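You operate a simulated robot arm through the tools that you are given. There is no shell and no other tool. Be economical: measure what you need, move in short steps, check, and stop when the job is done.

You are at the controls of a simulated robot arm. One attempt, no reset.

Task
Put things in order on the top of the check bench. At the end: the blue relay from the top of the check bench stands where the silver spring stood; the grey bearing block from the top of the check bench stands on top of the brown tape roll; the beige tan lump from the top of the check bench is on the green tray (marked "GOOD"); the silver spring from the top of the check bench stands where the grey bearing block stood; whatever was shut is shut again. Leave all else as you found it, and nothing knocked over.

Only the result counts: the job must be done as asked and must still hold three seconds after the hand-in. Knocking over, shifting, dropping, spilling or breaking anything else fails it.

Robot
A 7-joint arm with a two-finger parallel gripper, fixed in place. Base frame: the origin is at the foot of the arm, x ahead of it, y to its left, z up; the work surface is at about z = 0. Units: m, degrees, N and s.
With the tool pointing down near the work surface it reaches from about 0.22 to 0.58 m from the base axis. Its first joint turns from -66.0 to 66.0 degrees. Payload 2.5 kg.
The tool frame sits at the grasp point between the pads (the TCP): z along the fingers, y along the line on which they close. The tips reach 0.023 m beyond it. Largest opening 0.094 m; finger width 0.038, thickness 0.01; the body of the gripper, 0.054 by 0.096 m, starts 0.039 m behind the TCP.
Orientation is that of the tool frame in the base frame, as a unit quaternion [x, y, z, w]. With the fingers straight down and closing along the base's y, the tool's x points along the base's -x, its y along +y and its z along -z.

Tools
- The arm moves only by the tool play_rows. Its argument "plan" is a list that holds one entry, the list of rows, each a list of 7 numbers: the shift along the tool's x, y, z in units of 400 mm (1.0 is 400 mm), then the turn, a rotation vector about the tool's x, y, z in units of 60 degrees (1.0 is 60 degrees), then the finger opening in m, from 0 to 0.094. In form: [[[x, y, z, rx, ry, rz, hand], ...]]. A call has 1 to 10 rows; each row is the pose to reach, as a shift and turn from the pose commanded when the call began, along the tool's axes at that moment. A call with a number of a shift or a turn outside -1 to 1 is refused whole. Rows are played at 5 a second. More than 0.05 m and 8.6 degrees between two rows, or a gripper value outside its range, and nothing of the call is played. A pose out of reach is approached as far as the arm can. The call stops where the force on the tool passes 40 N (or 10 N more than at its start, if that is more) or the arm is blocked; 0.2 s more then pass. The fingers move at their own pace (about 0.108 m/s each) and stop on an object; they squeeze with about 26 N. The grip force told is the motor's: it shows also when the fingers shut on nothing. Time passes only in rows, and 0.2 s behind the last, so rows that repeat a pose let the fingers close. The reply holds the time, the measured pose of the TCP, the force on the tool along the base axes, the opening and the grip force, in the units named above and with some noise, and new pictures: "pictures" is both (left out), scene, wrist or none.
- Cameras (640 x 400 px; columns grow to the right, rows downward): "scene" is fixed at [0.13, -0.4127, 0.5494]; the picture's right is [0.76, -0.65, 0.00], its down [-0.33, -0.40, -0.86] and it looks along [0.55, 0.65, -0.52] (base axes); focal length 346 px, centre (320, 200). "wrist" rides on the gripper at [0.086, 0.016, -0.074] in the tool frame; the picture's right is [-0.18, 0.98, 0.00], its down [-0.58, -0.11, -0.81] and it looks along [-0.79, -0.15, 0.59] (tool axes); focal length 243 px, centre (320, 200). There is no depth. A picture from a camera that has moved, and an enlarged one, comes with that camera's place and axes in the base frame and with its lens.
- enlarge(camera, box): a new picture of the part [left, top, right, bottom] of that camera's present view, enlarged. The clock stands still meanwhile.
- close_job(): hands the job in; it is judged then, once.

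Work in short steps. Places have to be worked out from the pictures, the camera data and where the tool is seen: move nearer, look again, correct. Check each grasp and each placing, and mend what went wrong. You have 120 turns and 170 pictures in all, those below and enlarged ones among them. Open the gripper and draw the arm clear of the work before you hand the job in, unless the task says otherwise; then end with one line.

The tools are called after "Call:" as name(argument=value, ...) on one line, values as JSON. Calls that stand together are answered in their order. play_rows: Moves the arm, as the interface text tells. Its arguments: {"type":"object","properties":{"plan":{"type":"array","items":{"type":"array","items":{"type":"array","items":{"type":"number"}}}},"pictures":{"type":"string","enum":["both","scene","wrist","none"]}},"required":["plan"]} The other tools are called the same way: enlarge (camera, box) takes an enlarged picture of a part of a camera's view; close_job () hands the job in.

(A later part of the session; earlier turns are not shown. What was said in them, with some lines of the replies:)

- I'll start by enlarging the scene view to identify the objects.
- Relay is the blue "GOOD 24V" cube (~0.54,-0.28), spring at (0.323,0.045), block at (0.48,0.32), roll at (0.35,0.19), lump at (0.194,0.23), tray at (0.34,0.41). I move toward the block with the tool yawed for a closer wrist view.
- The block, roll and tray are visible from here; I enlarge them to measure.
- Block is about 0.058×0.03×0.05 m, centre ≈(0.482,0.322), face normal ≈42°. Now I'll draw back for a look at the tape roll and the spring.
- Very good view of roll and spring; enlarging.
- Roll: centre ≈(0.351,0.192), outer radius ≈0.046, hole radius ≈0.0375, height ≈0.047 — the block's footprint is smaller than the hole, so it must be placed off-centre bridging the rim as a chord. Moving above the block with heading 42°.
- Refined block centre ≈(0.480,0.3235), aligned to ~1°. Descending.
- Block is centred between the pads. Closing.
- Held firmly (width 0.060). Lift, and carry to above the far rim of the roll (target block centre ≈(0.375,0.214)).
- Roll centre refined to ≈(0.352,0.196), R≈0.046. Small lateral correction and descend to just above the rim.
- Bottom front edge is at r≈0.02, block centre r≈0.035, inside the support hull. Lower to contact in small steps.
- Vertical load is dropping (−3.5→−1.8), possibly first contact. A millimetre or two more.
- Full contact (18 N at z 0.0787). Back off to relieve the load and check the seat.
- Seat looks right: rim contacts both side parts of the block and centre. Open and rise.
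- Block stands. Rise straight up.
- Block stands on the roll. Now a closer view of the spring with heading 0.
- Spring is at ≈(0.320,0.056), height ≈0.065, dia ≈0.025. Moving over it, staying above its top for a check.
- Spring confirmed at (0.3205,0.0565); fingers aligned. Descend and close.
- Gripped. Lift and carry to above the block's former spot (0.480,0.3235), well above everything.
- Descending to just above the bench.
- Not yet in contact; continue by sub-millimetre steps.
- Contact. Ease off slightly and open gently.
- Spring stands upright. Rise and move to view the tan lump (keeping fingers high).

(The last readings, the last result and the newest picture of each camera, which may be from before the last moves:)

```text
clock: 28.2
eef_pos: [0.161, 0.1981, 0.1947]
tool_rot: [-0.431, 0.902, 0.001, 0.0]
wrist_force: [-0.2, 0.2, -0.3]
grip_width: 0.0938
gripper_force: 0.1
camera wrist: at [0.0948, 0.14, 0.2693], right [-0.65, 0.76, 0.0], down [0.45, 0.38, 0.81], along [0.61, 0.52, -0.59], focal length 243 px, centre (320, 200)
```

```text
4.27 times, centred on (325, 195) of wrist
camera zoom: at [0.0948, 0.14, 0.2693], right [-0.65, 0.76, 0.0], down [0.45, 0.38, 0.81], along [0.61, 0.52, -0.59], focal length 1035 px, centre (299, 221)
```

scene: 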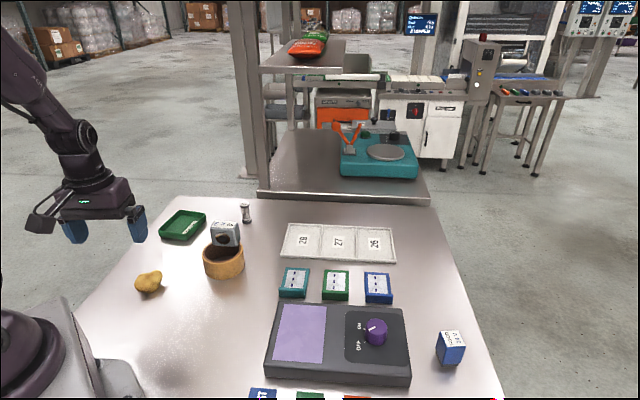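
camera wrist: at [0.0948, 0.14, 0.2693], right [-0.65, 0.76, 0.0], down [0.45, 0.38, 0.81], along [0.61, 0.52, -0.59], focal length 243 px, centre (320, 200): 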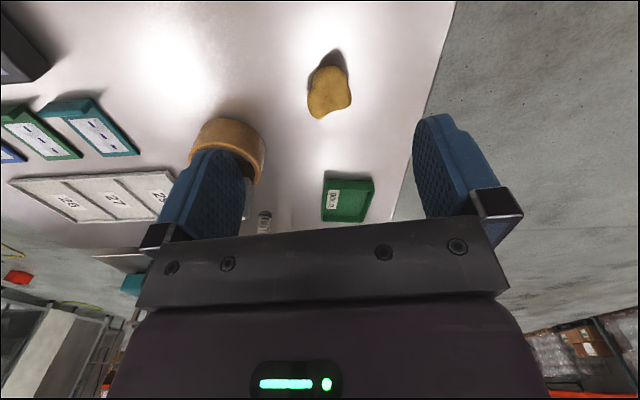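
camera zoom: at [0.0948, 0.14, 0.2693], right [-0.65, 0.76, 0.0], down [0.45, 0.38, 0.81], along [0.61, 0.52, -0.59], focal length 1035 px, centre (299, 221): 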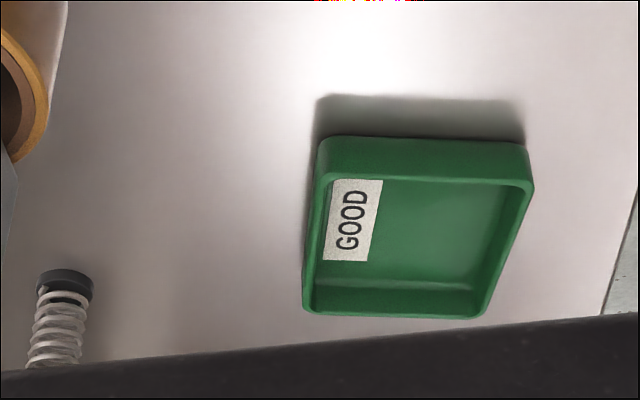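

Lump: gripping line across its widest opposing points ≈(0.201,0.2455), closing with heading ≈40.5°, width ≈0.049. Tray centre ≈(0.343,0.414). Move above the lump.

Call:
play_rows(plan=[[[-0.05, -0.001, 0.06, 0, 0, 0.06, 0.08], [-0.1, -0.002, 0.12, 0, 0, 0.12, 0.08], [-0.155, -0.003, 0.1875, 0, 0, 0.175, 0.08], [-0.155, -0.003, 0.1875, 0, 0, 0.175, 0.08]]], pictures="wrist")

Call:
enlarge(camera="wrist", box=[230, 0, 420, 130])

```text
clock: 29.2
eef_pos: [0.2044, 0.2482, 0.1197]
tool_rot: [-0.346, 0.938, -0.001, 0.0]
wrist_force: [0.4, 1.1, -0.5]
grip_width: 0.08
gripper_force: 0.1
camera wrist: at [0.1281, 0.2039, 0.1952], right [-0.5, 0.87, 0.0], down [0.51, 0.29, 0.81], along [0.7, 0.4, -0.59], focal length 243 px, centre (320, 200)
```

wrist: 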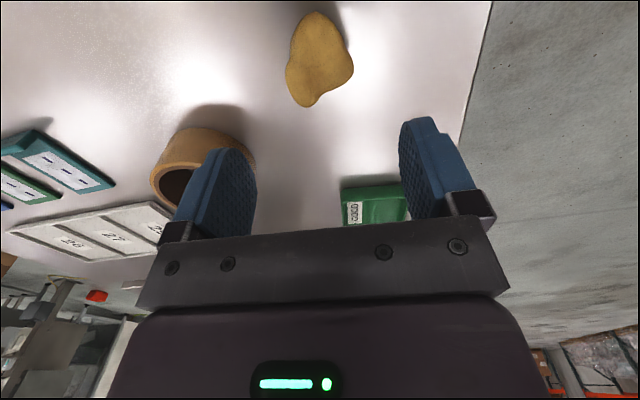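

```text
3.08 times, centred on (325, 65) of wrist
camera zoom: at [0.1281, 0.2039, 0.1952], right [-0.5, 0.87, 0.0], down [0.51, 0.29, 0.81], along [0.7, 0.4, -0.59], focal length 746 px, centre (305, 615)
```

zoom: 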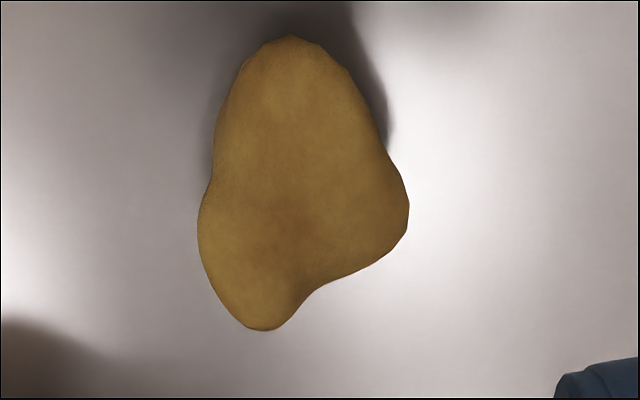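

Aligned with the lump. Descend to z≈0.026.

Call:
play_rows(plan=[[[0.007, 0, 0.09, 0, 0, 0, 0.08], [0.007, 0, 0.18, 0, 0, 0, 0.08], [0.007, 0, 0.232, 0, 0, 0, 0.08], [0.007, 0, 0.232, 0, 0, 0, 0.08]]], pictures="wrist")

```text
clock: 30.2
eef_pos: [0.2026, 0.2464, 0.0274]
tool_rot: [-0.346, 0.938, 0.0, 0.0]
wrist_force: [-0.4, -0.5, -0.5]
grip_width: 0.0799
gripper_force: 0.0
camera wrist: at [0.1272, 0.2023, 0.1026], right [-0.5, 0.87, 0.0], down [0.51, 0.29, 0.81], along [0.7, 0.4, -0.59], focal length 243 px, centre (320, 200)
```

wrist: 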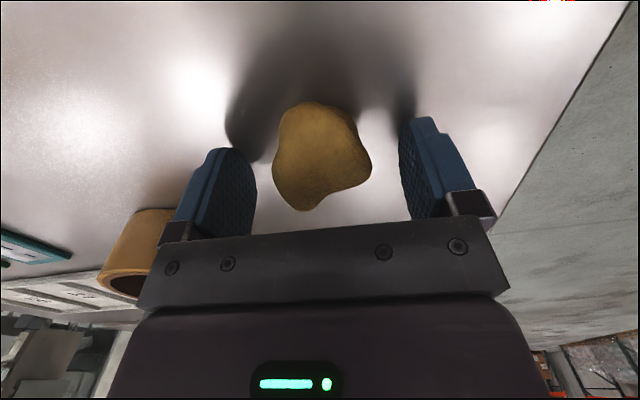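

Lump is centred. Close.

Call:
play_rows(plan=[[[0, 0, 0, 0, 0, 0, 0.06], [0, 0, 0, 0, 0, 0, 0.045], [0, 0, 0, 0, 0, 0, 0.03], [0, 0, 0, 0, 0, 0, 0.03], [0, 0, 0, 0, 0, 0, 0.03]]], pictures="wrist")

```text
clock: 31.4
eef_pos: [0.2031, 0.2474, 0.0279]
tool_rot: [-0.347, 0.938, 0.0, -0.001]
wrist_force: [0.3, -0.3, 1.1]
grip_width: 0.0482
gripper_force: 26.2
camera wrist: at [0.1271, 0.2022, 0.1028], right [-0.5, 0.87, 0.0], down [0.51, 0.3, 0.81], along [0.7, 0.4, -0.59], focal length 243 px, centre (320, 200)
```

wrist: 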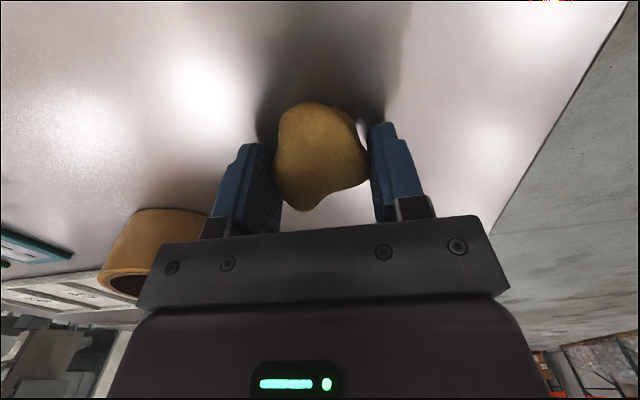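

Gripped (0.048). Lift and carry over the tray.

Call:
play_rows(plan=[[[0, 0, -0.1, 0, 0, 0, 0.03], [0, 0, -0.2, 0, 0, 0, 0.03], [-0.09, 0.015, -0.25, 0, 0, 0, 0.03], [-0.18, 0.03, -0.25, 0, 0, 0, 0.03], [-0.27, 0.045, -0.25, 0, 0, 0, 0.03], [-0.36, 0.06, -0.25, 0, 0, 0, 0.03], [-0.45, 0.075, -0.25, 0, 0, 0, 0.03], [-0.5375, 0.089, -0.25, 0, 0, 0, 0.03], [-0.5375, 0.089, -0.25, 0, 0, 0, 0.03]]])

Call:
enlarge(camera="wrist", box=[200, 0, 460, 200])

```text
clock: 33.4
eef_pos: [0.3409, 0.4107, 0.1256]
tool_rot: [-0.347, 0.938, 0.0, -0.001]
wrist_force: [0.0, -0.4, -0.3]
grip_width: 0.0481
gripper_force: 25.5
camera wrist: at [0.2655, 0.367, 0.2013], right [-0.5, 0.87, 0.0], down [0.51, 0.3, 0.81], along [0.7, 0.4, -0.59], focal length 243 px, centre (320, 200)
```

scene: 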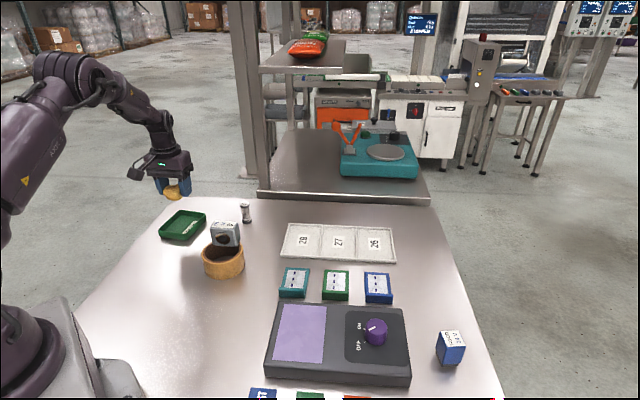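
wrist: 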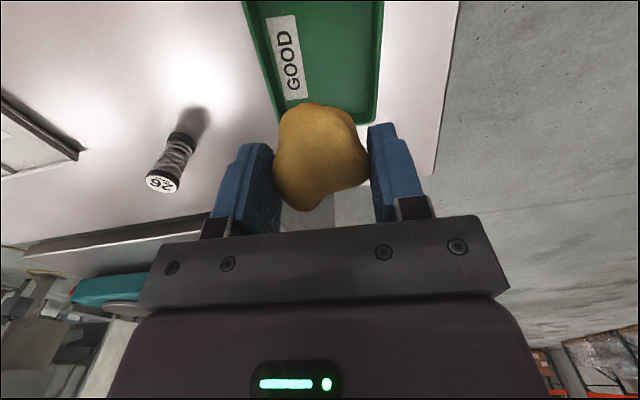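

```text
2.00 times, centred on (330, 100) of wrist
camera zoom: at [0.2655, 0.367, 0.2013], right [-0.5, 0.87, 0.0], down [0.51, 0.3, 0.81], along [0.7, 0.4, -0.59], focal length 485 px, centre (300, 400)
```

zoom: 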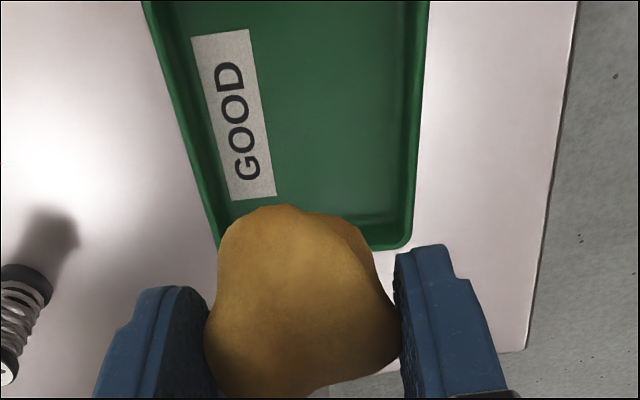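

Tray centre ≈(0.344,0.412), walls at heading ≈37°; TCP is centred. Rotate to match walls and descend.

Call:
play_rows(plan=[[[0, 0, 0.08, 0, 0, 0.06, 0.03], [-0.003, 0, 0.16, 0, 0, 0.06, 0.03], [-0.003, 0, 0.215, 0, 0, 0.06, 0.03], [-0.003, 0, 0.215, 0, 0, 0.06, 0.03]]])

Call:
enlarge(camera="scene", box=[130, 170, 260, 260])

```text
clock: 34.4
eef_pos: [0.3416, 0.4117, 0.0411]
tool_rot: [-0.318, 0.948, 0.0, -0.001]
wrist_force: [-0.7, -0.7, 0.2]
grip_width: 0.0483
gripper_force: 25.8
camera wrist: at [0.2626, 0.3728, 0.1162], right [-0.44, 0.9, 0.0], down [0.53, 0.26, 0.81], along [0.72, 0.36, -0.59], focal length 243 px, centre (320, 200)
```

scene: 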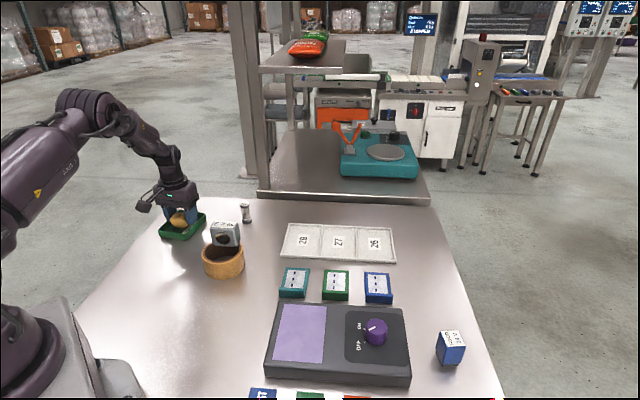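
wrist: 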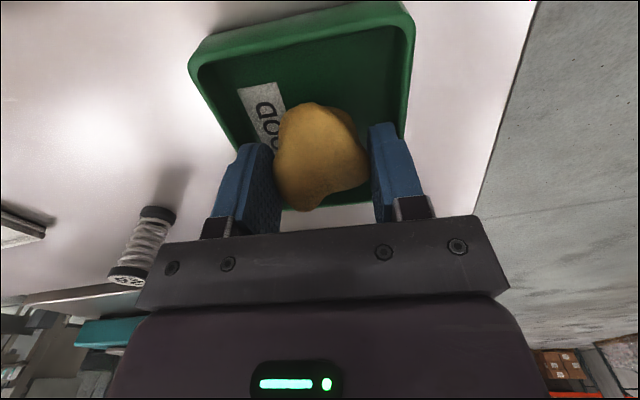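

```text
4.44 times, centred on (195, 215) of scene
camera zoom: at [0.13, -0.4127, 0.5494], right [0.76, -0.65, 0.0], down [-0.33, -0.4, -0.86], along [0.55, 0.65, -0.52], focal length 1538 px, centre (876, 133)
```

zoom: 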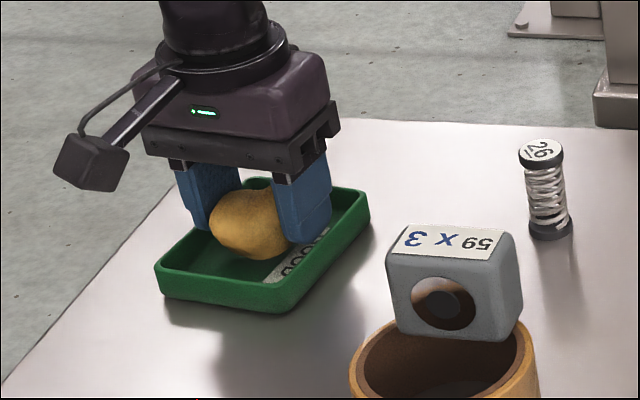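

Centred between the walls. Lower in small steps until contact.

Call:
play_rows(plan=[[[0, 0, 0.008, 0, 0, 0, 0.03], [0, 0, 0.014, 0, 0, 0, 0.03], [0, 0, 0.014, 0, 0, 0, 0.03]]], pictures="none")

Call:
play_rows(plan=[[[0, 0, 0.0035, 0, 0, 0, 0.03], [0, 0, 0.0035, 0, 0, 0, 0.03]]], pictures="none")

Call:
play_rows(plan=[[[0, 0, 0.0025, 0, 0, 0, 0.03], [0, 0, 0.0025, 0, 0, 0, 0.03]]], pictures="none")

```text
clock: 35.2
eef_pos: [0.3423, 0.4128, 0.0357]
tool_rot: [-0.317, 0.948, 0.0, 0.0]
wrist_force: [-1.4, -0.3, -0.9]
grip_width: 0.0483
gripper_force: 25.5
```

```text
clock: 35.8
eef_pos: [0.343, 0.4122, 0.0345]
tool_rot: [-0.317, 0.948, 0.0, 0.0]
wrist_force: [-0.5, 0.7, -0.3]
grip_width: 0.0481
gripper_force: 26.3
```

```text
clock: 36.4
eef_pos: [0.3432, 0.4133, 0.0336]
tool_rot: [-0.317, 0.949, 0.0, 0.0]
wrist_force: [0.0, 0.3, 0.6]
grip_width: 0.048
gripper_force: 25.8
```

Call:
play_rows(plan=[[[0, 0, 0.0025, 0, 0, 0, 0.03], [0, 0, 0.0025, 0, 0, 0, 0.03]]], pictures="none")

Call:
play_rows(plan=[[[0, 0, 0.0025, 0, 0, 0, 0.03], [0, 0, 0.0025, 0, 0, 0, 0.03]]], pictures="both")

```text
clock: 37.0
eef_pos: [0.343, 0.4126, 0.0331]
tool_rot: [-0.317, 0.949, 0.0, 0.0]
wrist_force: [0.1, -0.2, 0.2]
grip_width: 0.0478
gripper_force: 25.9
```

```text
clock: 37.6
eef_pos: [0.3451, 0.4127, 0.0321]
tool_rot: [-0.316, 0.949, 0.0, 0.001]
wrist_force: [-1.4, -1.7, 10.0]
grip_width: 0.0482
gripper_force: 25.7
camera wrist: at [0.265, 0.374, 0.1075], right [-0.44, 0.9, 0.0], down [0.53, 0.26, 0.81], along [0.72, 0.36, -0.59], focal length 243 px, centre (320, 200)
```

scene: 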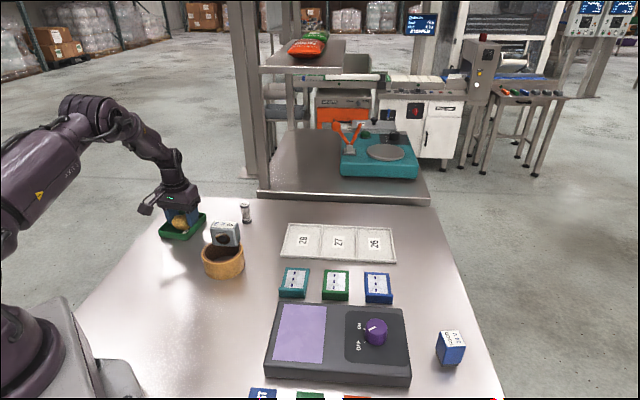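
wrist: 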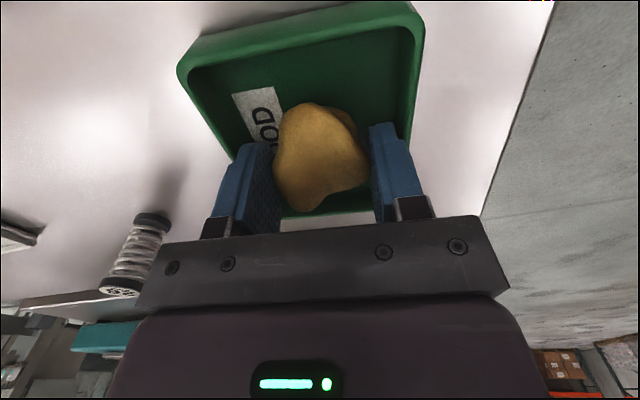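

Contact at floor (10 N). Ease and open just slightly.

Call:
play_rows(plan=[[[0, 0, -0.002, 0, 0, 0, 0.03], [0, 0, -0.002, 0, 0, 0, 0.05], [0, 0, -0.002, 0, 0, 0, 0.054], [0, 0, -0.002, 0, 0, 0, 0.054]]], pictures="wrist")

```text
clock: 38.6
eef_pos: [0.3435, 0.413, 0.0328]
tool_rot: [-0.317, 0.949, 0.0, 0.0]
wrist_force: [0.4, -0.2, -0.4]
grip_width: 0.0537
gripper_force: 0.0
camera wrist: at [0.265, 0.3735, 0.1078], right [-0.44, 0.9, 0.0], down [0.53, 0.26, 0.81], along [0.72, 0.36, -0.59], focal length 243 px, centre (320, 200)
```

wrist: 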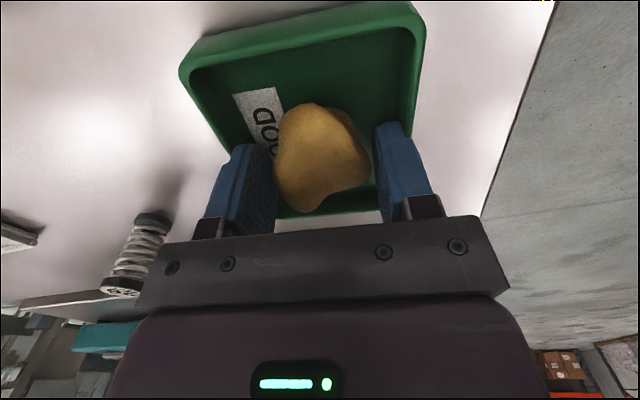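

Released cleanly. Rise slowly.

Call:
play_rows(plan=[[[0, 0, -0.03, 0, 0, 0, 0.054], [0, 0, -0.08, 0, 0, 0, 0.054], [0, 0, -0.18, 0, 0, 0, 0.07], [0, 0, -0.3, 0, 0, 0, 0.09], [0, 0, -0.42, 0, 0, 0, 0.094], [0, 0, -0.42, 0, 0, 0, 0.094]]], pictures="both")

```text
clock: 40.0
eef_pos: [0.3448, 0.4115, 0.2007]
tool_rot: [-0.317, 0.948, 0.0, -0.001]
wrist_force: [0.8, 0.9, 0.1]
grip_width: 0.094
gripper_force: 0.0
camera wrist: at [0.2654, 0.3718, 0.2759], right [-0.44, 0.9, 0.0], down [0.53, 0.26, 0.81], along [0.72, 0.36, -0.59], focal length 243 px, centre (320, 200)
```

scene: 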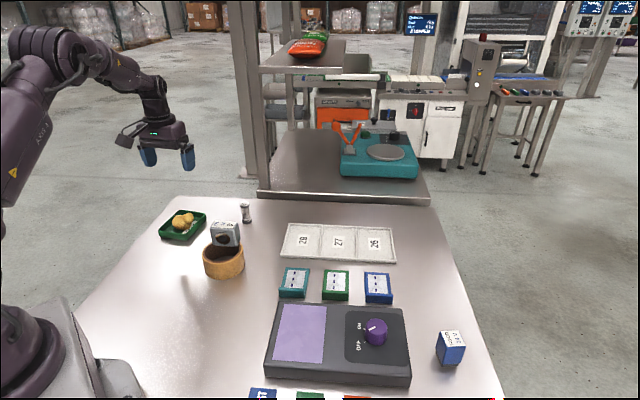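
wrist: 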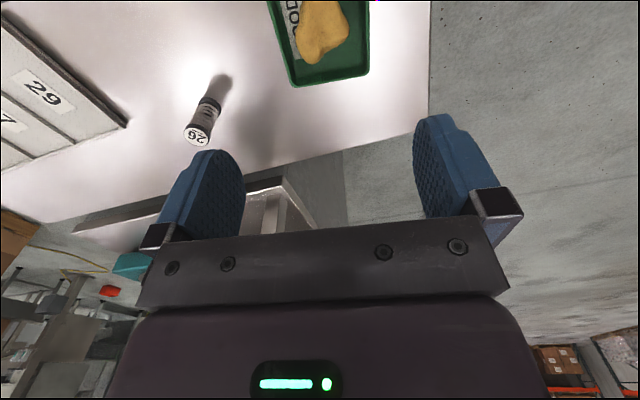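

Lump is on the GOOD tray. Travel toward the relay (first half).

Call:
play_rows(plan=[[[0.057, -0.0964, -0.01, 0, 0, 0.076, 0.094], [0.114, -0.1929, -0.02, 0, 0, 0.152, 0.094], [0.171, -0.2893, -0.03, 0, 0, 0.228, 0.094], [0.228, -0.3857, -0.04, 0, 0, 0.305, 0.094], [0.285, -0.4821, -0.05, 0, 0, 0.381, 0.094], [0.342, -0.5786, -0.05, 0, 0, 0.457, 0.094], [0.399, -0.675, -0.05, 0, 0, 0.533, 0.094], [0.399, -0.675, -0.05, 0, 0, 0.533, 0.094]]], pictures="none")

```text
clock: 41.8
eef_pos: [0.3778, 0.1002, 0.221]
tool_rot: [-0.043, 0.999, 0.0, -0.001]
wrist_force: [0.0, -0.7, 0.0]
grip_width: 0.0937
gripper_force: 0.1
```

Second half, to view the relay.

Call:
play_rows(plan=[[[-0.0084, -0.108, 0, 0, 0, 0.076, 0.094], [-0.017, -0.2166, 0, 0, 0, 0.152, 0.094], [-0.0253, -0.325, 0, 0, 0, 0.228, 0.094], [-0.0337, -0.433, 0, 0, 0, 0.305, 0.094], [-0.042, -0.5414, 0, 0, 0, 0.381, 0.094], [-0.0506, -0.65, 0, 0, 0, 0.457, 0.094], [-0.059, -0.758, 0, 0, 0, 0.533, 0.094], [-0.059, -0.758, 0, 0, 0, 0.533, 0.094]]])

Call:
enlarge(camera="wrist", box=[260, 50, 380, 150])

```text
clock: 43.6
eef_pos: [0.4286, -0.2014, 0.221]
tool_rot: [0.234, 0.972, 0.0, -0.001]
wrist_force: [0.2, -1.1, 0.8]
grip_width: 0.094
gripper_force: 0.1
camera wrist: at [0.3595, -0.1477, 0.2967], right [0.61, 0.79, 0.0], down [0.47, -0.36, 0.81], along [0.64, -0.49, -0.59], focal length 243 px, centre (320, 200)
```

scene: 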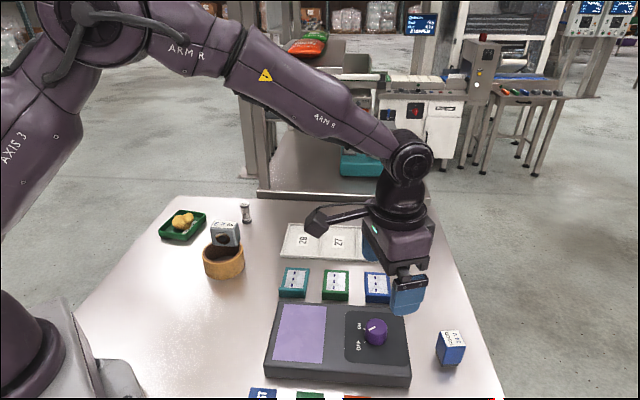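
wrist: 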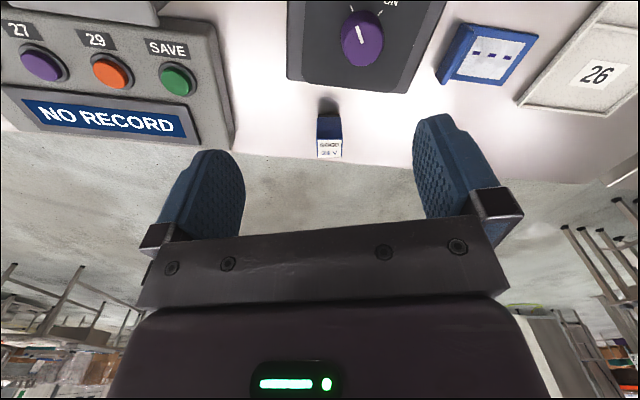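

```text
4.00 times, centred on (320, 100) of wrist
camera zoom: at [0.3595, -0.1477, 0.2967], right [0.61, 0.79, 0.0], down [0.47, -0.36, 0.81], along [0.64, -0.49, -0.59], focal length 970 px, centre (320, 600)
```

zoom: 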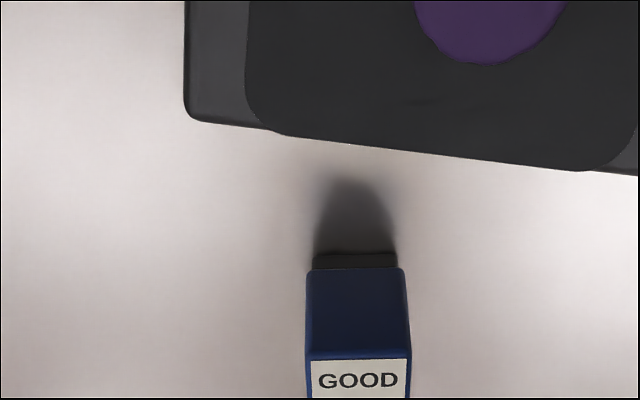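

Relay: ≈0.033 wide, 0.054 high, centre ≈(0.541,-0.271), face heading ≈-35.4°; radius 0.605, at the reach limit. Test vertical reach above it.

Call:
play_rows(plan=[[[-0.082, -0.007, 0.05, 0, 0, 0.035, 0.08], [-0.164, -0.014, 0.1, 0, 0, 0.07, 0.08], [-0.246, -0.021, 0.15, 0, 0, 0.105, 0.08], [-0.329, -0.0275, 0.2, 0, 0, 0.138, 0.08], [-0.329, -0.0275, 0.2, 0, 0, 0.138, 0.08]]])

Call:
enlarge(camera="wrist", box=[250, 0, 390, 120])

```text
clock: 44.8
eef_pos: [0.5374, -0.2688, 0.1415]
tool_rot: [0.304, 0.953, -0.001, -0.001]
wrist_force: [-0.1, -0.5, -0.5]
grip_width: 0.0797
gripper_force: 0.0
camera wrist: at [0.4772, -0.2068, 0.2167], right [0.72, 0.7, 0.0], down [0.41, -0.43, 0.81], along [0.56, -0.58, -0.59], focal length 243 px, centre (320, 200)
```

scene: 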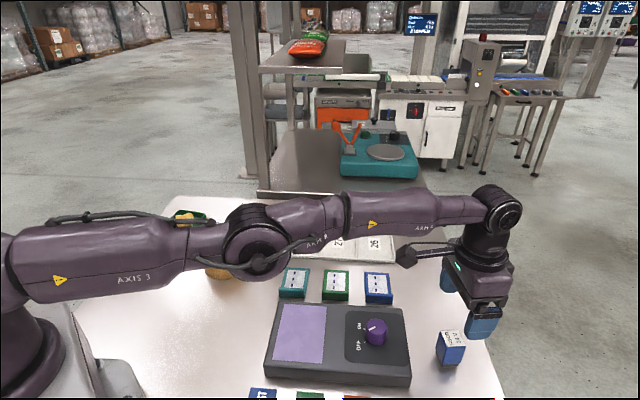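
wrist: 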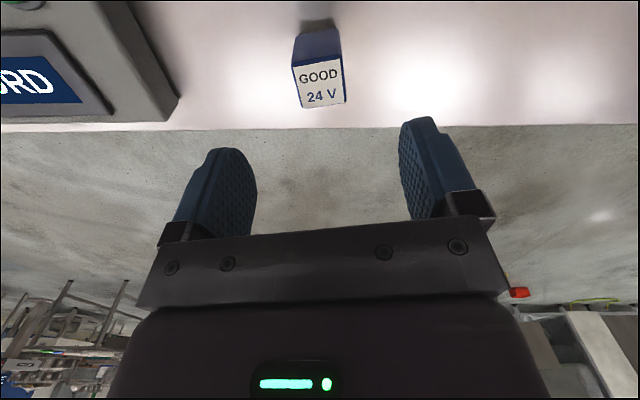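

```text
3.33 times, centred on (320, 60) of wrist
camera zoom: at [0.4772, -0.2068, 0.2167], right [0.72, 0.7, 0.0], down [0.41, -0.43, 0.81], along [0.56, -0.58, -0.59], focal length 809 px, centre (320, 667)
```

zoom: 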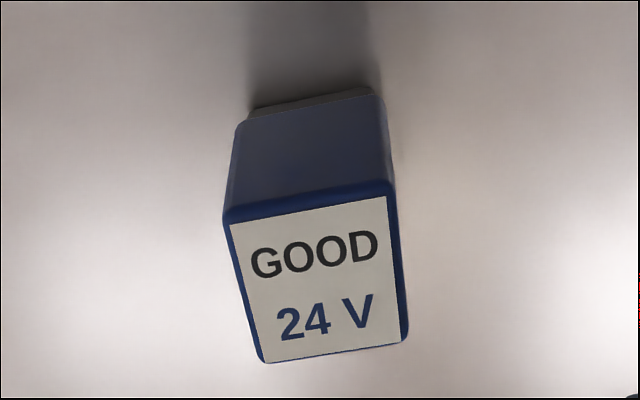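

Relay centre ≈(0.538,-0.269), heading ≈-36°; TCP is directly above. Descend.

Call:
play_rows(plan=[[[0, 0, 0.09, 0, 0, 0.012, 0.07], [0, 0, 0.18, 0, 0, 0.012, 0.065], [0, 0, 0.24, 0, 0, 0.012, 0.065], [0, 0, 0.272, 0, 0, 0.012, 0.065], [0, 0, 0.272, 0, 0, 0.012, 0.065]]])

```text
clock: 46.0
eef_pos: [0.53, -0.2626, 0.0365]
tool_rot: [0.309, 0.951, 0.0, 0.0]
wrist_force: [-0.5, -0.5, -0.3]
grip_width: 0.0651
gripper_force: 0.1
out of reach, approached as far as the arm can: row 2, 3, 4, 5
camera wrist: at [0.4696, -0.1988, 0.1125], right [0.73, 0.69, 0.0], down [0.41, -0.43, 0.81], along [0.55, -0.59, -0.59], focal length 243 px, centre (320, 200)
```

scene: 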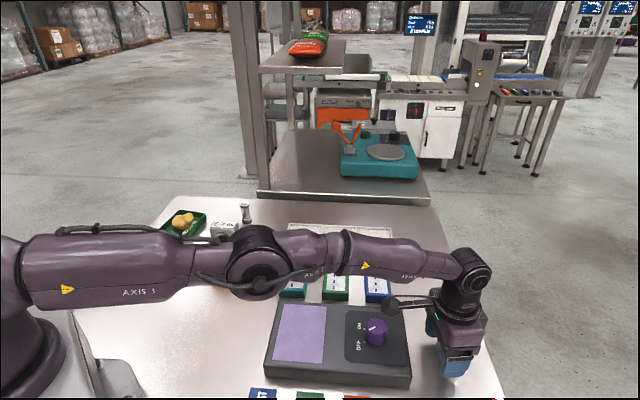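
wrist: 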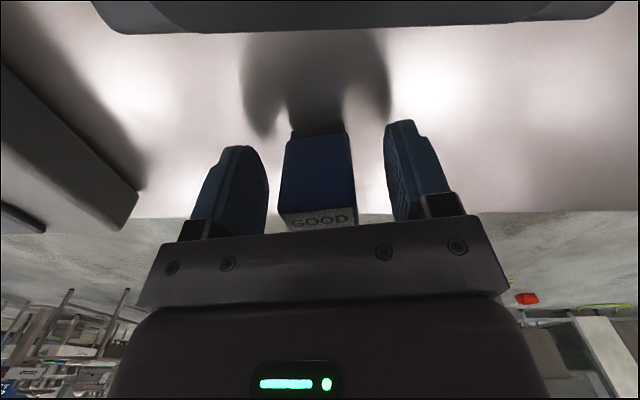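

Arm stops ~10 mm short radially, but pads still overlap the relay by ~25 mm — good enough. Close gently here.

Call:
play_rows(plan=[[[0, 0, 0, 0, 0, 0, 0.05], [0, 0, 0, 0, 0, 0, 0.04], [0, 0, 0, 0, 0, 0, 0.03], [0, 0, 0, 0, 0, 0, 0.02], [0, 0, 0, 0, 0, 0, 0.02]]], pictures="wrist")

Call:
enlarge(camera="wrist", box=[220, 100, 420, 240])

```text
clock: 47.2
eef_pos: [0.5296, -0.2622, 0.0365]
tool_rot: [0.309, 0.951, -0.001, 0.0]
wrist_force: [-0.3, 0.1, -0.1]
grip_width: 0.0336
gripper_force: 26.1
camera wrist: at [0.4696, -0.1988, 0.1125], right [0.73, 0.69, 0.0], down [0.41, -0.43, 0.81], along [0.55, -0.59, -0.59], focal length 243 px, centre (320, 200)
```

wrist: 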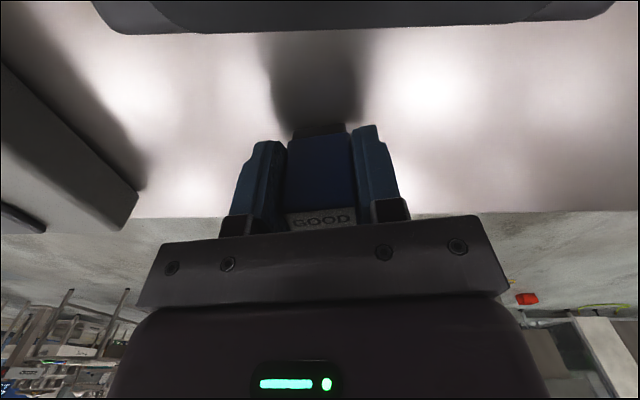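

```text
2.86 times, centred on (320, 170) of wrist
camera zoom: at [0.4696, -0.1988, 0.1125], right [0.73, 0.69, 0.0], down [0.41, -0.43, 0.81], along [0.55, -0.59, -0.59], focal length 693 px, centre (320, 286)
```

zoom: 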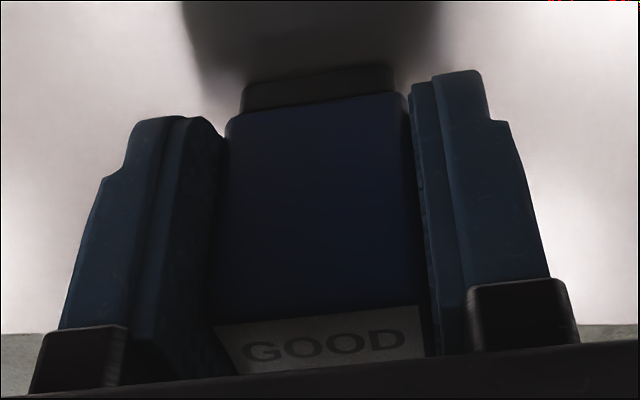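

Gripped at 0.0336; relay centre ≈11 mm ahead of the TCP. Lift, pulling in 10 mm.

Call:
play_rows(plan=[[[0.02, 0, -0.04, 0, 0, 0, 0.02], [0.025, 0, -0.14, 0, 0, 0, 0.02], [0.025, 0, -0.24, 0, 0, 0, 0.02], [0.025, 0, -0.345, 0, 0, 0, 0.02], [0.025, 0, -0.345, 0, 0, 0, 0.02]]])

```text
clock: 48.4
eef_pos: [0.5218, -0.2559, 0.1773]
tool_rot: [0.309, 0.951, 0.001, 0.001]
wrist_force: [1.1, -0.1, -1.4]
grip_width: 0.0335
gripper_force: 26.0
camera wrist: at [0.4612, -0.1926, 0.2519], right [0.73, 0.69, 0.0], down [0.41, -0.43, 0.81], along [0.55, -0.59, -0.59], focal length 243 px, centre (320, 200)
```

scene: 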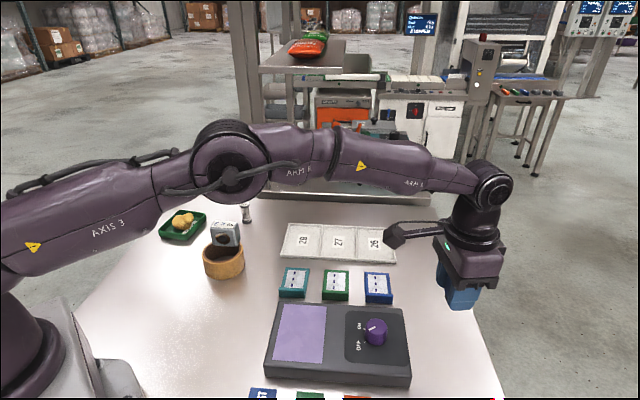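
wrist: 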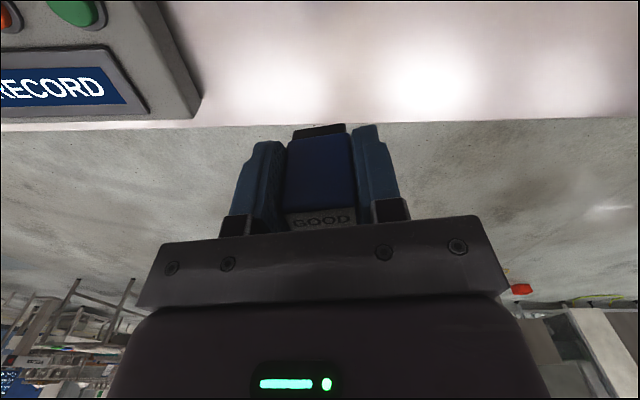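

Held well. Carry to the spring's old spot (TCP target (0.309,0.0565), heading 0).

Call:
play_rows(plan=[[[0.111, 0.04, 0, 0, 0, -0.075, 0.02], [0.2225, 0.08, 0, 0, 0, -0.15, 0.02], [0.3337, 0.12, 0, 0, 0, -0.225, 0.02], [0.445, 0.16, 0, 0, 0, -0.3, 0.02], [0.556, 0.2, 0, 0, 0, -0.375, 0.02], [0.6674, 0.24, 0, 0, 0, -0.45, 0.02], [0.7786, 0.28, 0, 0, 0, -0.525, 0.02], [0.8898, 0.319, 0, 0, 0, -0.6, 0.02], [0.8898, 0.319, 0, 0, 0, -0.6, 0.02]]])

```text
clock: 50.4
eef_pos: [0.3074, 0.0567, 0.1744]
tool_rot: [0.0, 1.0, -0.001, 0.0]
wrist_force: [-0.1, -0.7, -1.2]
grip_width: 0.0336
gripper_force: 26.0
camera wrist: at [0.2205, 0.0722, 0.2496], right [0.18, 0.98, 0.0], down [0.58, -0.11, 0.81], along [0.79, -0.15, -0.59], focal length 243 px, centre (320, 200)
```

scene: 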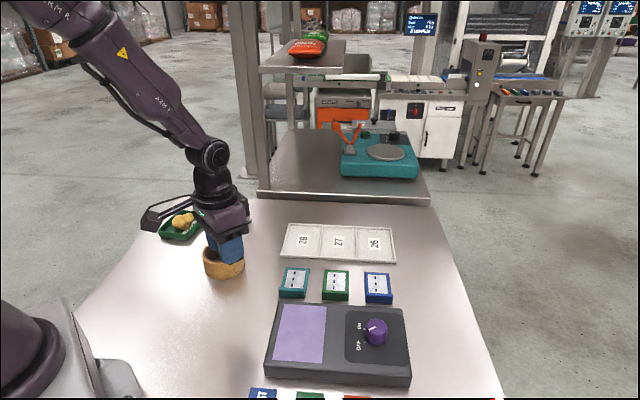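
wrist: 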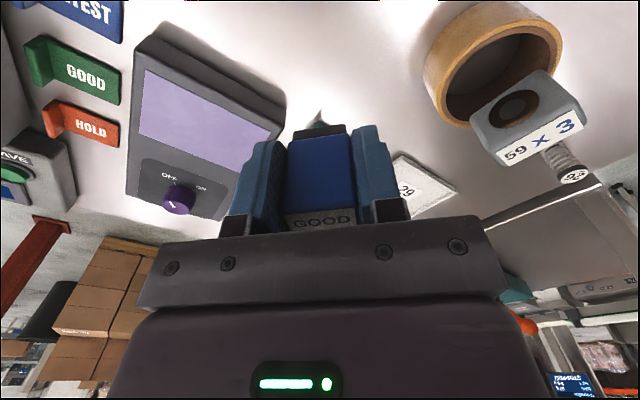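

Descend to just above the bench.

Call:
play_rows(plan=[[[-0.002, 0, 0.1, 0, 0, 0, 0.02], [-0.002, 0, 0.2, 0, 0, 0, 0.02], [-0.002, 0, 0.29, 0, 0, 0, 0.02], [-0.002, 0, 0.333, 0, 0, 0, 0.02], [-0.002, 0, 0.333, 0, 0, 0, 0.02]]])

Call:
enlarge(camera="wrist", box=[220, 60, 420, 240])

```text
clock: 51.6
eef_pos: [0.3094, 0.0557, 0.0418]
tool_rot: [0.0, 1.0, 0.0, 0.0]
wrist_force: [0.5, -0.9, 0.1]
grip_width: 0.0336
gripper_force: 25.8
camera wrist: at [0.2237, 0.0719, 0.1166], right [0.18, 0.98, 0.0], down [0.58, -0.11, 0.81], along [0.79, -0.15, -0.59], focal length 243 px, centre (320, 200)
```

scene: 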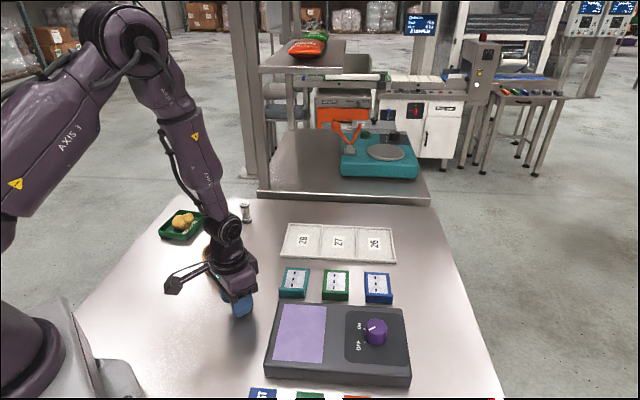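
wrist: 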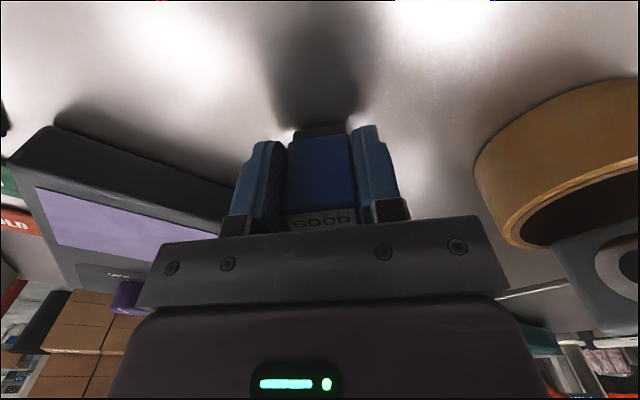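

```text
2.22 times, centred on (320, 150) of wrist
camera zoom: at [0.2237, 0.0719, 0.1166], right [0.18, 0.98, 0.0], down [0.58, -0.11, 0.81], along [0.79, -0.15, -0.59], focal length 539 px, centre (320, 311)
```

zoom: 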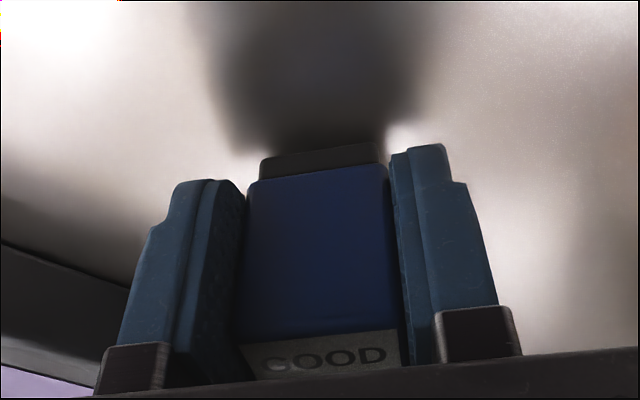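

Call:
play_rows(plan=[[[0, 0, 0.006, 0, 0, 0, 0.02], [0, 0, 0.01, 0, 0, 0, 0.02], [0, 0, 0.01, 0, 0, 0, 0.02]]], pictures="none")

Call:
play_rows(plan=[[[0, 0, 0.0025, 0, 0, 0, 0.02], [0, 0, 0.0025, 0, 0, 0, 0.02]]], pictures="none")

Call:
play_rows(plan=[[[0, 0, 0.002, 0, 0, 0, 0.02], [0, 0, 0.002, 0, 0, 0, 0.02]]], pictures="none")

```text
clock: 52.4
eef_pos: [0.3107, 0.0566, 0.0369]
tool_rot: [0.001, 1.0, -0.001, 0.0]
wrist_force: [-0.6, -0.3, -1.1]
grip_width: 0.0338
gripper_force: 26.1
```

```text
clock: 53.0
eef_pos: [0.3118, 0.0561, 0.0377]
tool_rot: [0.0, 1.0, 0.0, 0.001]
wrist_force: [-0.9, 0.2, 6.2]
grip_width: 0.0335
gripper_force: 25.9
```

```text
clock: 53.6
eef_pos: [0.3106, 0.0561, 0.0358]
tool_rot: [0.001, 1.0, 0.001, 0.001]
wrist_force: [-1.5, 2.5, 20.3]
grip_width: 0.0336
gripper_force: 26.5
```

Seated on the bench. Ease off and open.

Call:
play_rows(plan=[[[0, 0, -0.0035, 0, 0, 0, 0.02], [0, 0, -0.0035, 0, 0, 0, 0.034], [0, 0, -0.0035, 0, 0, 0, 0.04], [0, 0, -0.0035, 0, 0, 0, 0.055], [0, 0, -0.0035, 0, 0, 0, 0.055]]], pictures="wrist")

```text
clock: 54.8
eef_pos: [0.3106, 0.0561, 0.0372]
tool_rot: [0.001, 1.0, -0.001, 0.0]
wrist_force: [-0.4, -0.4, 0.0]
grip_width: 0.0552
gripper_force: 0.0
camera wrist: at [0.2237, 0.0713, 0.1125], right [0.18, 0.98, 0.0], down [0.58, -0.11, 0.81], along [0.79, -0.15, -0.59], focal length 243 px, centre (320, 200)
```

wrist: 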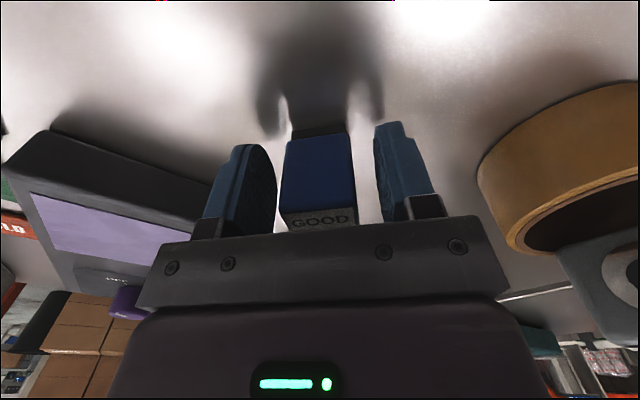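

Relay stands. Rise straight up and check everything.

Call:
play_rows(plan=[[[0, 0, -0.05, 0, 0, 0, 0.06], [0, 0, -0.15, 0, 0, 0, 0.07], [0, 0, -0.26, 0, 0, 0, 0.094], [0, 0, -0.38, 0, 0, 0, 0.094], [0.02, 0, -0.48, 0, 0, 0, 0.094], [0.02, 0, -0.48, 0, 0, 0, 0.094]]])

Call:
enlarge(camera="wrist", box=[240, 0, 440, 120])

Call:
enlarge(camera="scene", box=[130, 190, 320, 330])

```text
clock: 56.2
eef_pos: [0.3027, 0.0554, 0.2305]
tool_rot: [-0.001, 1.0, -0.001, 0.001]
wrist_force: [-0.5, -0.5, -0.4]
grip_width: 0.0941
gripper_force: 0.0
camera wrist: at [0.2167, 0.0715, 0.3062], right [0.18, 0.98, 0.0], down [0.58, -0.11, 0.81], along [0.79, -0.15, -0.59], focal length 243 px, centre (320, 200)
```

scene: 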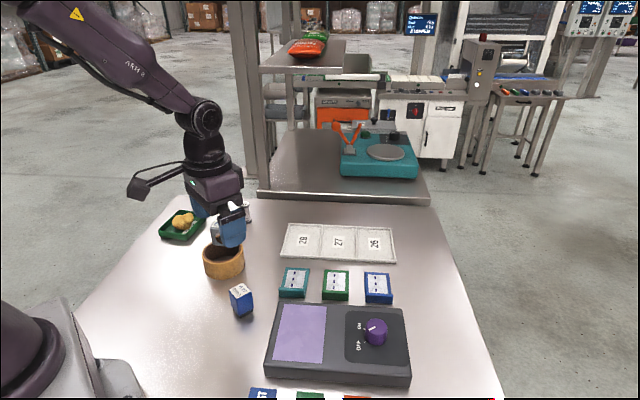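
wrist: 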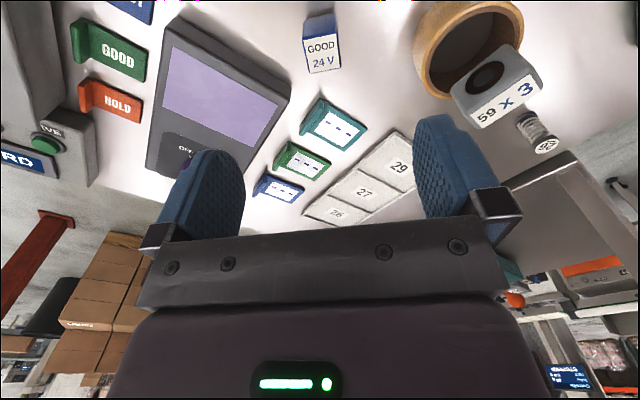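

```text
3.20 times, centred on (340, 60) of wrist
camera zoom: at [0.2167, 0.0715, 0.3062], right [0.18, 0.98, 0.0], down [0.58, -0.11, 0.81], along [0.79, -0.15, -0.59], focal length 776 px, centre (256, 648)
```

zoom: 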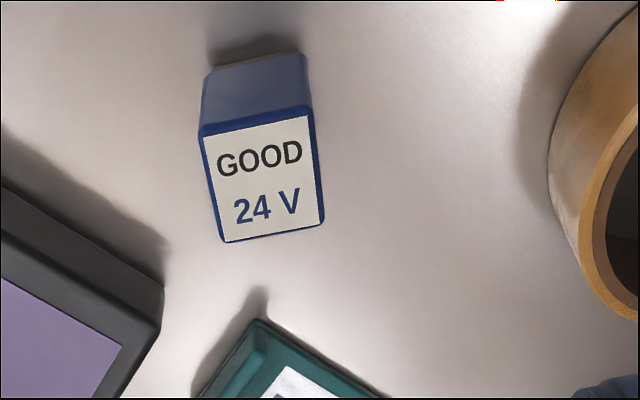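

```text
2.86 times, centred on (225, 260) of scene
camera zoom: at [0.13, -0.4127, 0.5494], right [0.76, -0.65, 0.0], down [-0.33, -0.4, -0.86], along [0.55, 0.65, -0.52], focal length 989 px, centre (591, 29)
```

zoom: 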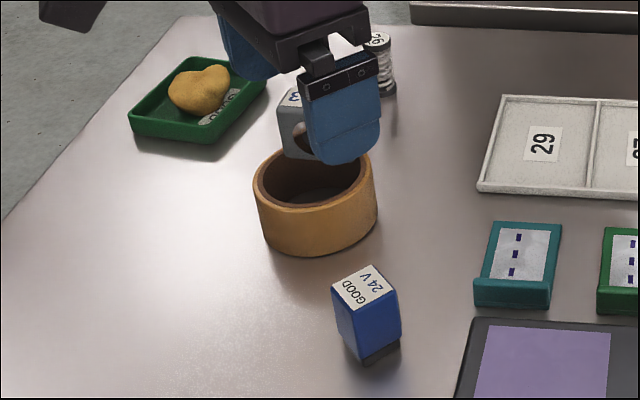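

Relay at ≈(0.319,0.054), within 3 mm of the spring's old spot. Draw the arm away and take a final look.

Call:
play_rows(plan=[[[-0.08, -0.08, -0.05, 0, 0, 0, 0.094], [-0.16, -0.16, -0.1, 0, 0, 0, 0.094], [-0.24, -0.24, -0.12, 0, 0, 0, 0.094], [-0.24, -0.3, -0.12, 0, 0, 0, 0.094], [-0.24, -0.3, -0.12, 0, 0, 0, 0.094]]], pictures="scene")

Call:
enlarge(camera="scene", box=[130, 190, 320, 330])

```text
clock: 57.4
eef_pos: [0.3972, -0.0647, 0.2768]
tool_rot: [0.0, 1.0, 0.0, 0.0]
wrist_force: [-0.2, -0.9, 0.3]
grip_width: 0.0941
gripper_force: 0.1
```

scene: 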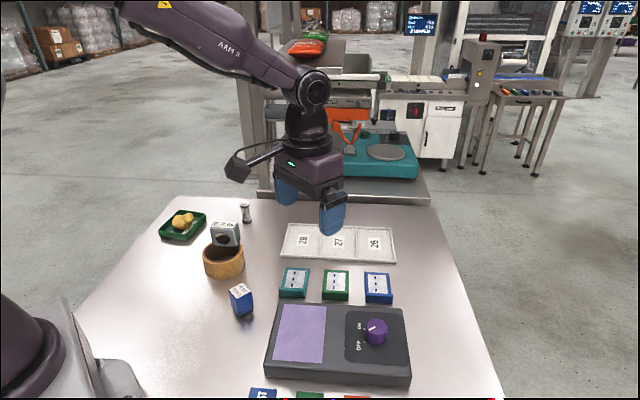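

```text
2.86 times, centred on (225, 260) of scene
camera zoom: at [0.13, -0.4128, 0.5494], right [0.76, -0.65, 0.0], down [-0.33, -0.4, -0.86], along [0.55, 0.65, -0.52], focal length 989 px, centre (591, 29)
```

zoom: 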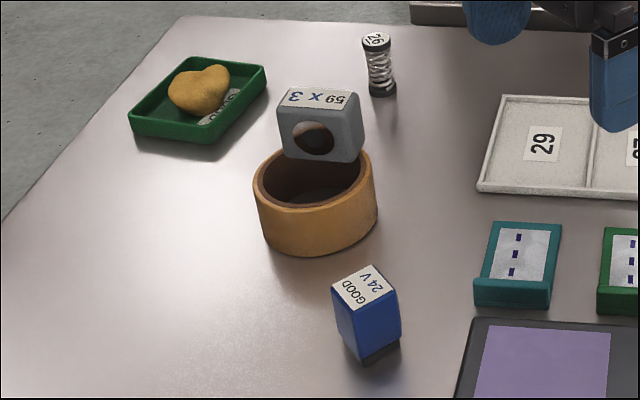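

All four pieces are in their places, upright and steady, and nothing else has moved. The gripper is open and the arm is clear, so I hand in.

Call:
close_job()

```text
The job is handed in.
```

I handed the job in with all four pieces placed: relay on the spring's old spot, bearing block on the tape roll, lump on the GOOD tray and spring on the block's old spot. The block bridges the roll's rim off-centre, because its base is smaller than the hole. Nothing was opened, so nothing needed shutting.
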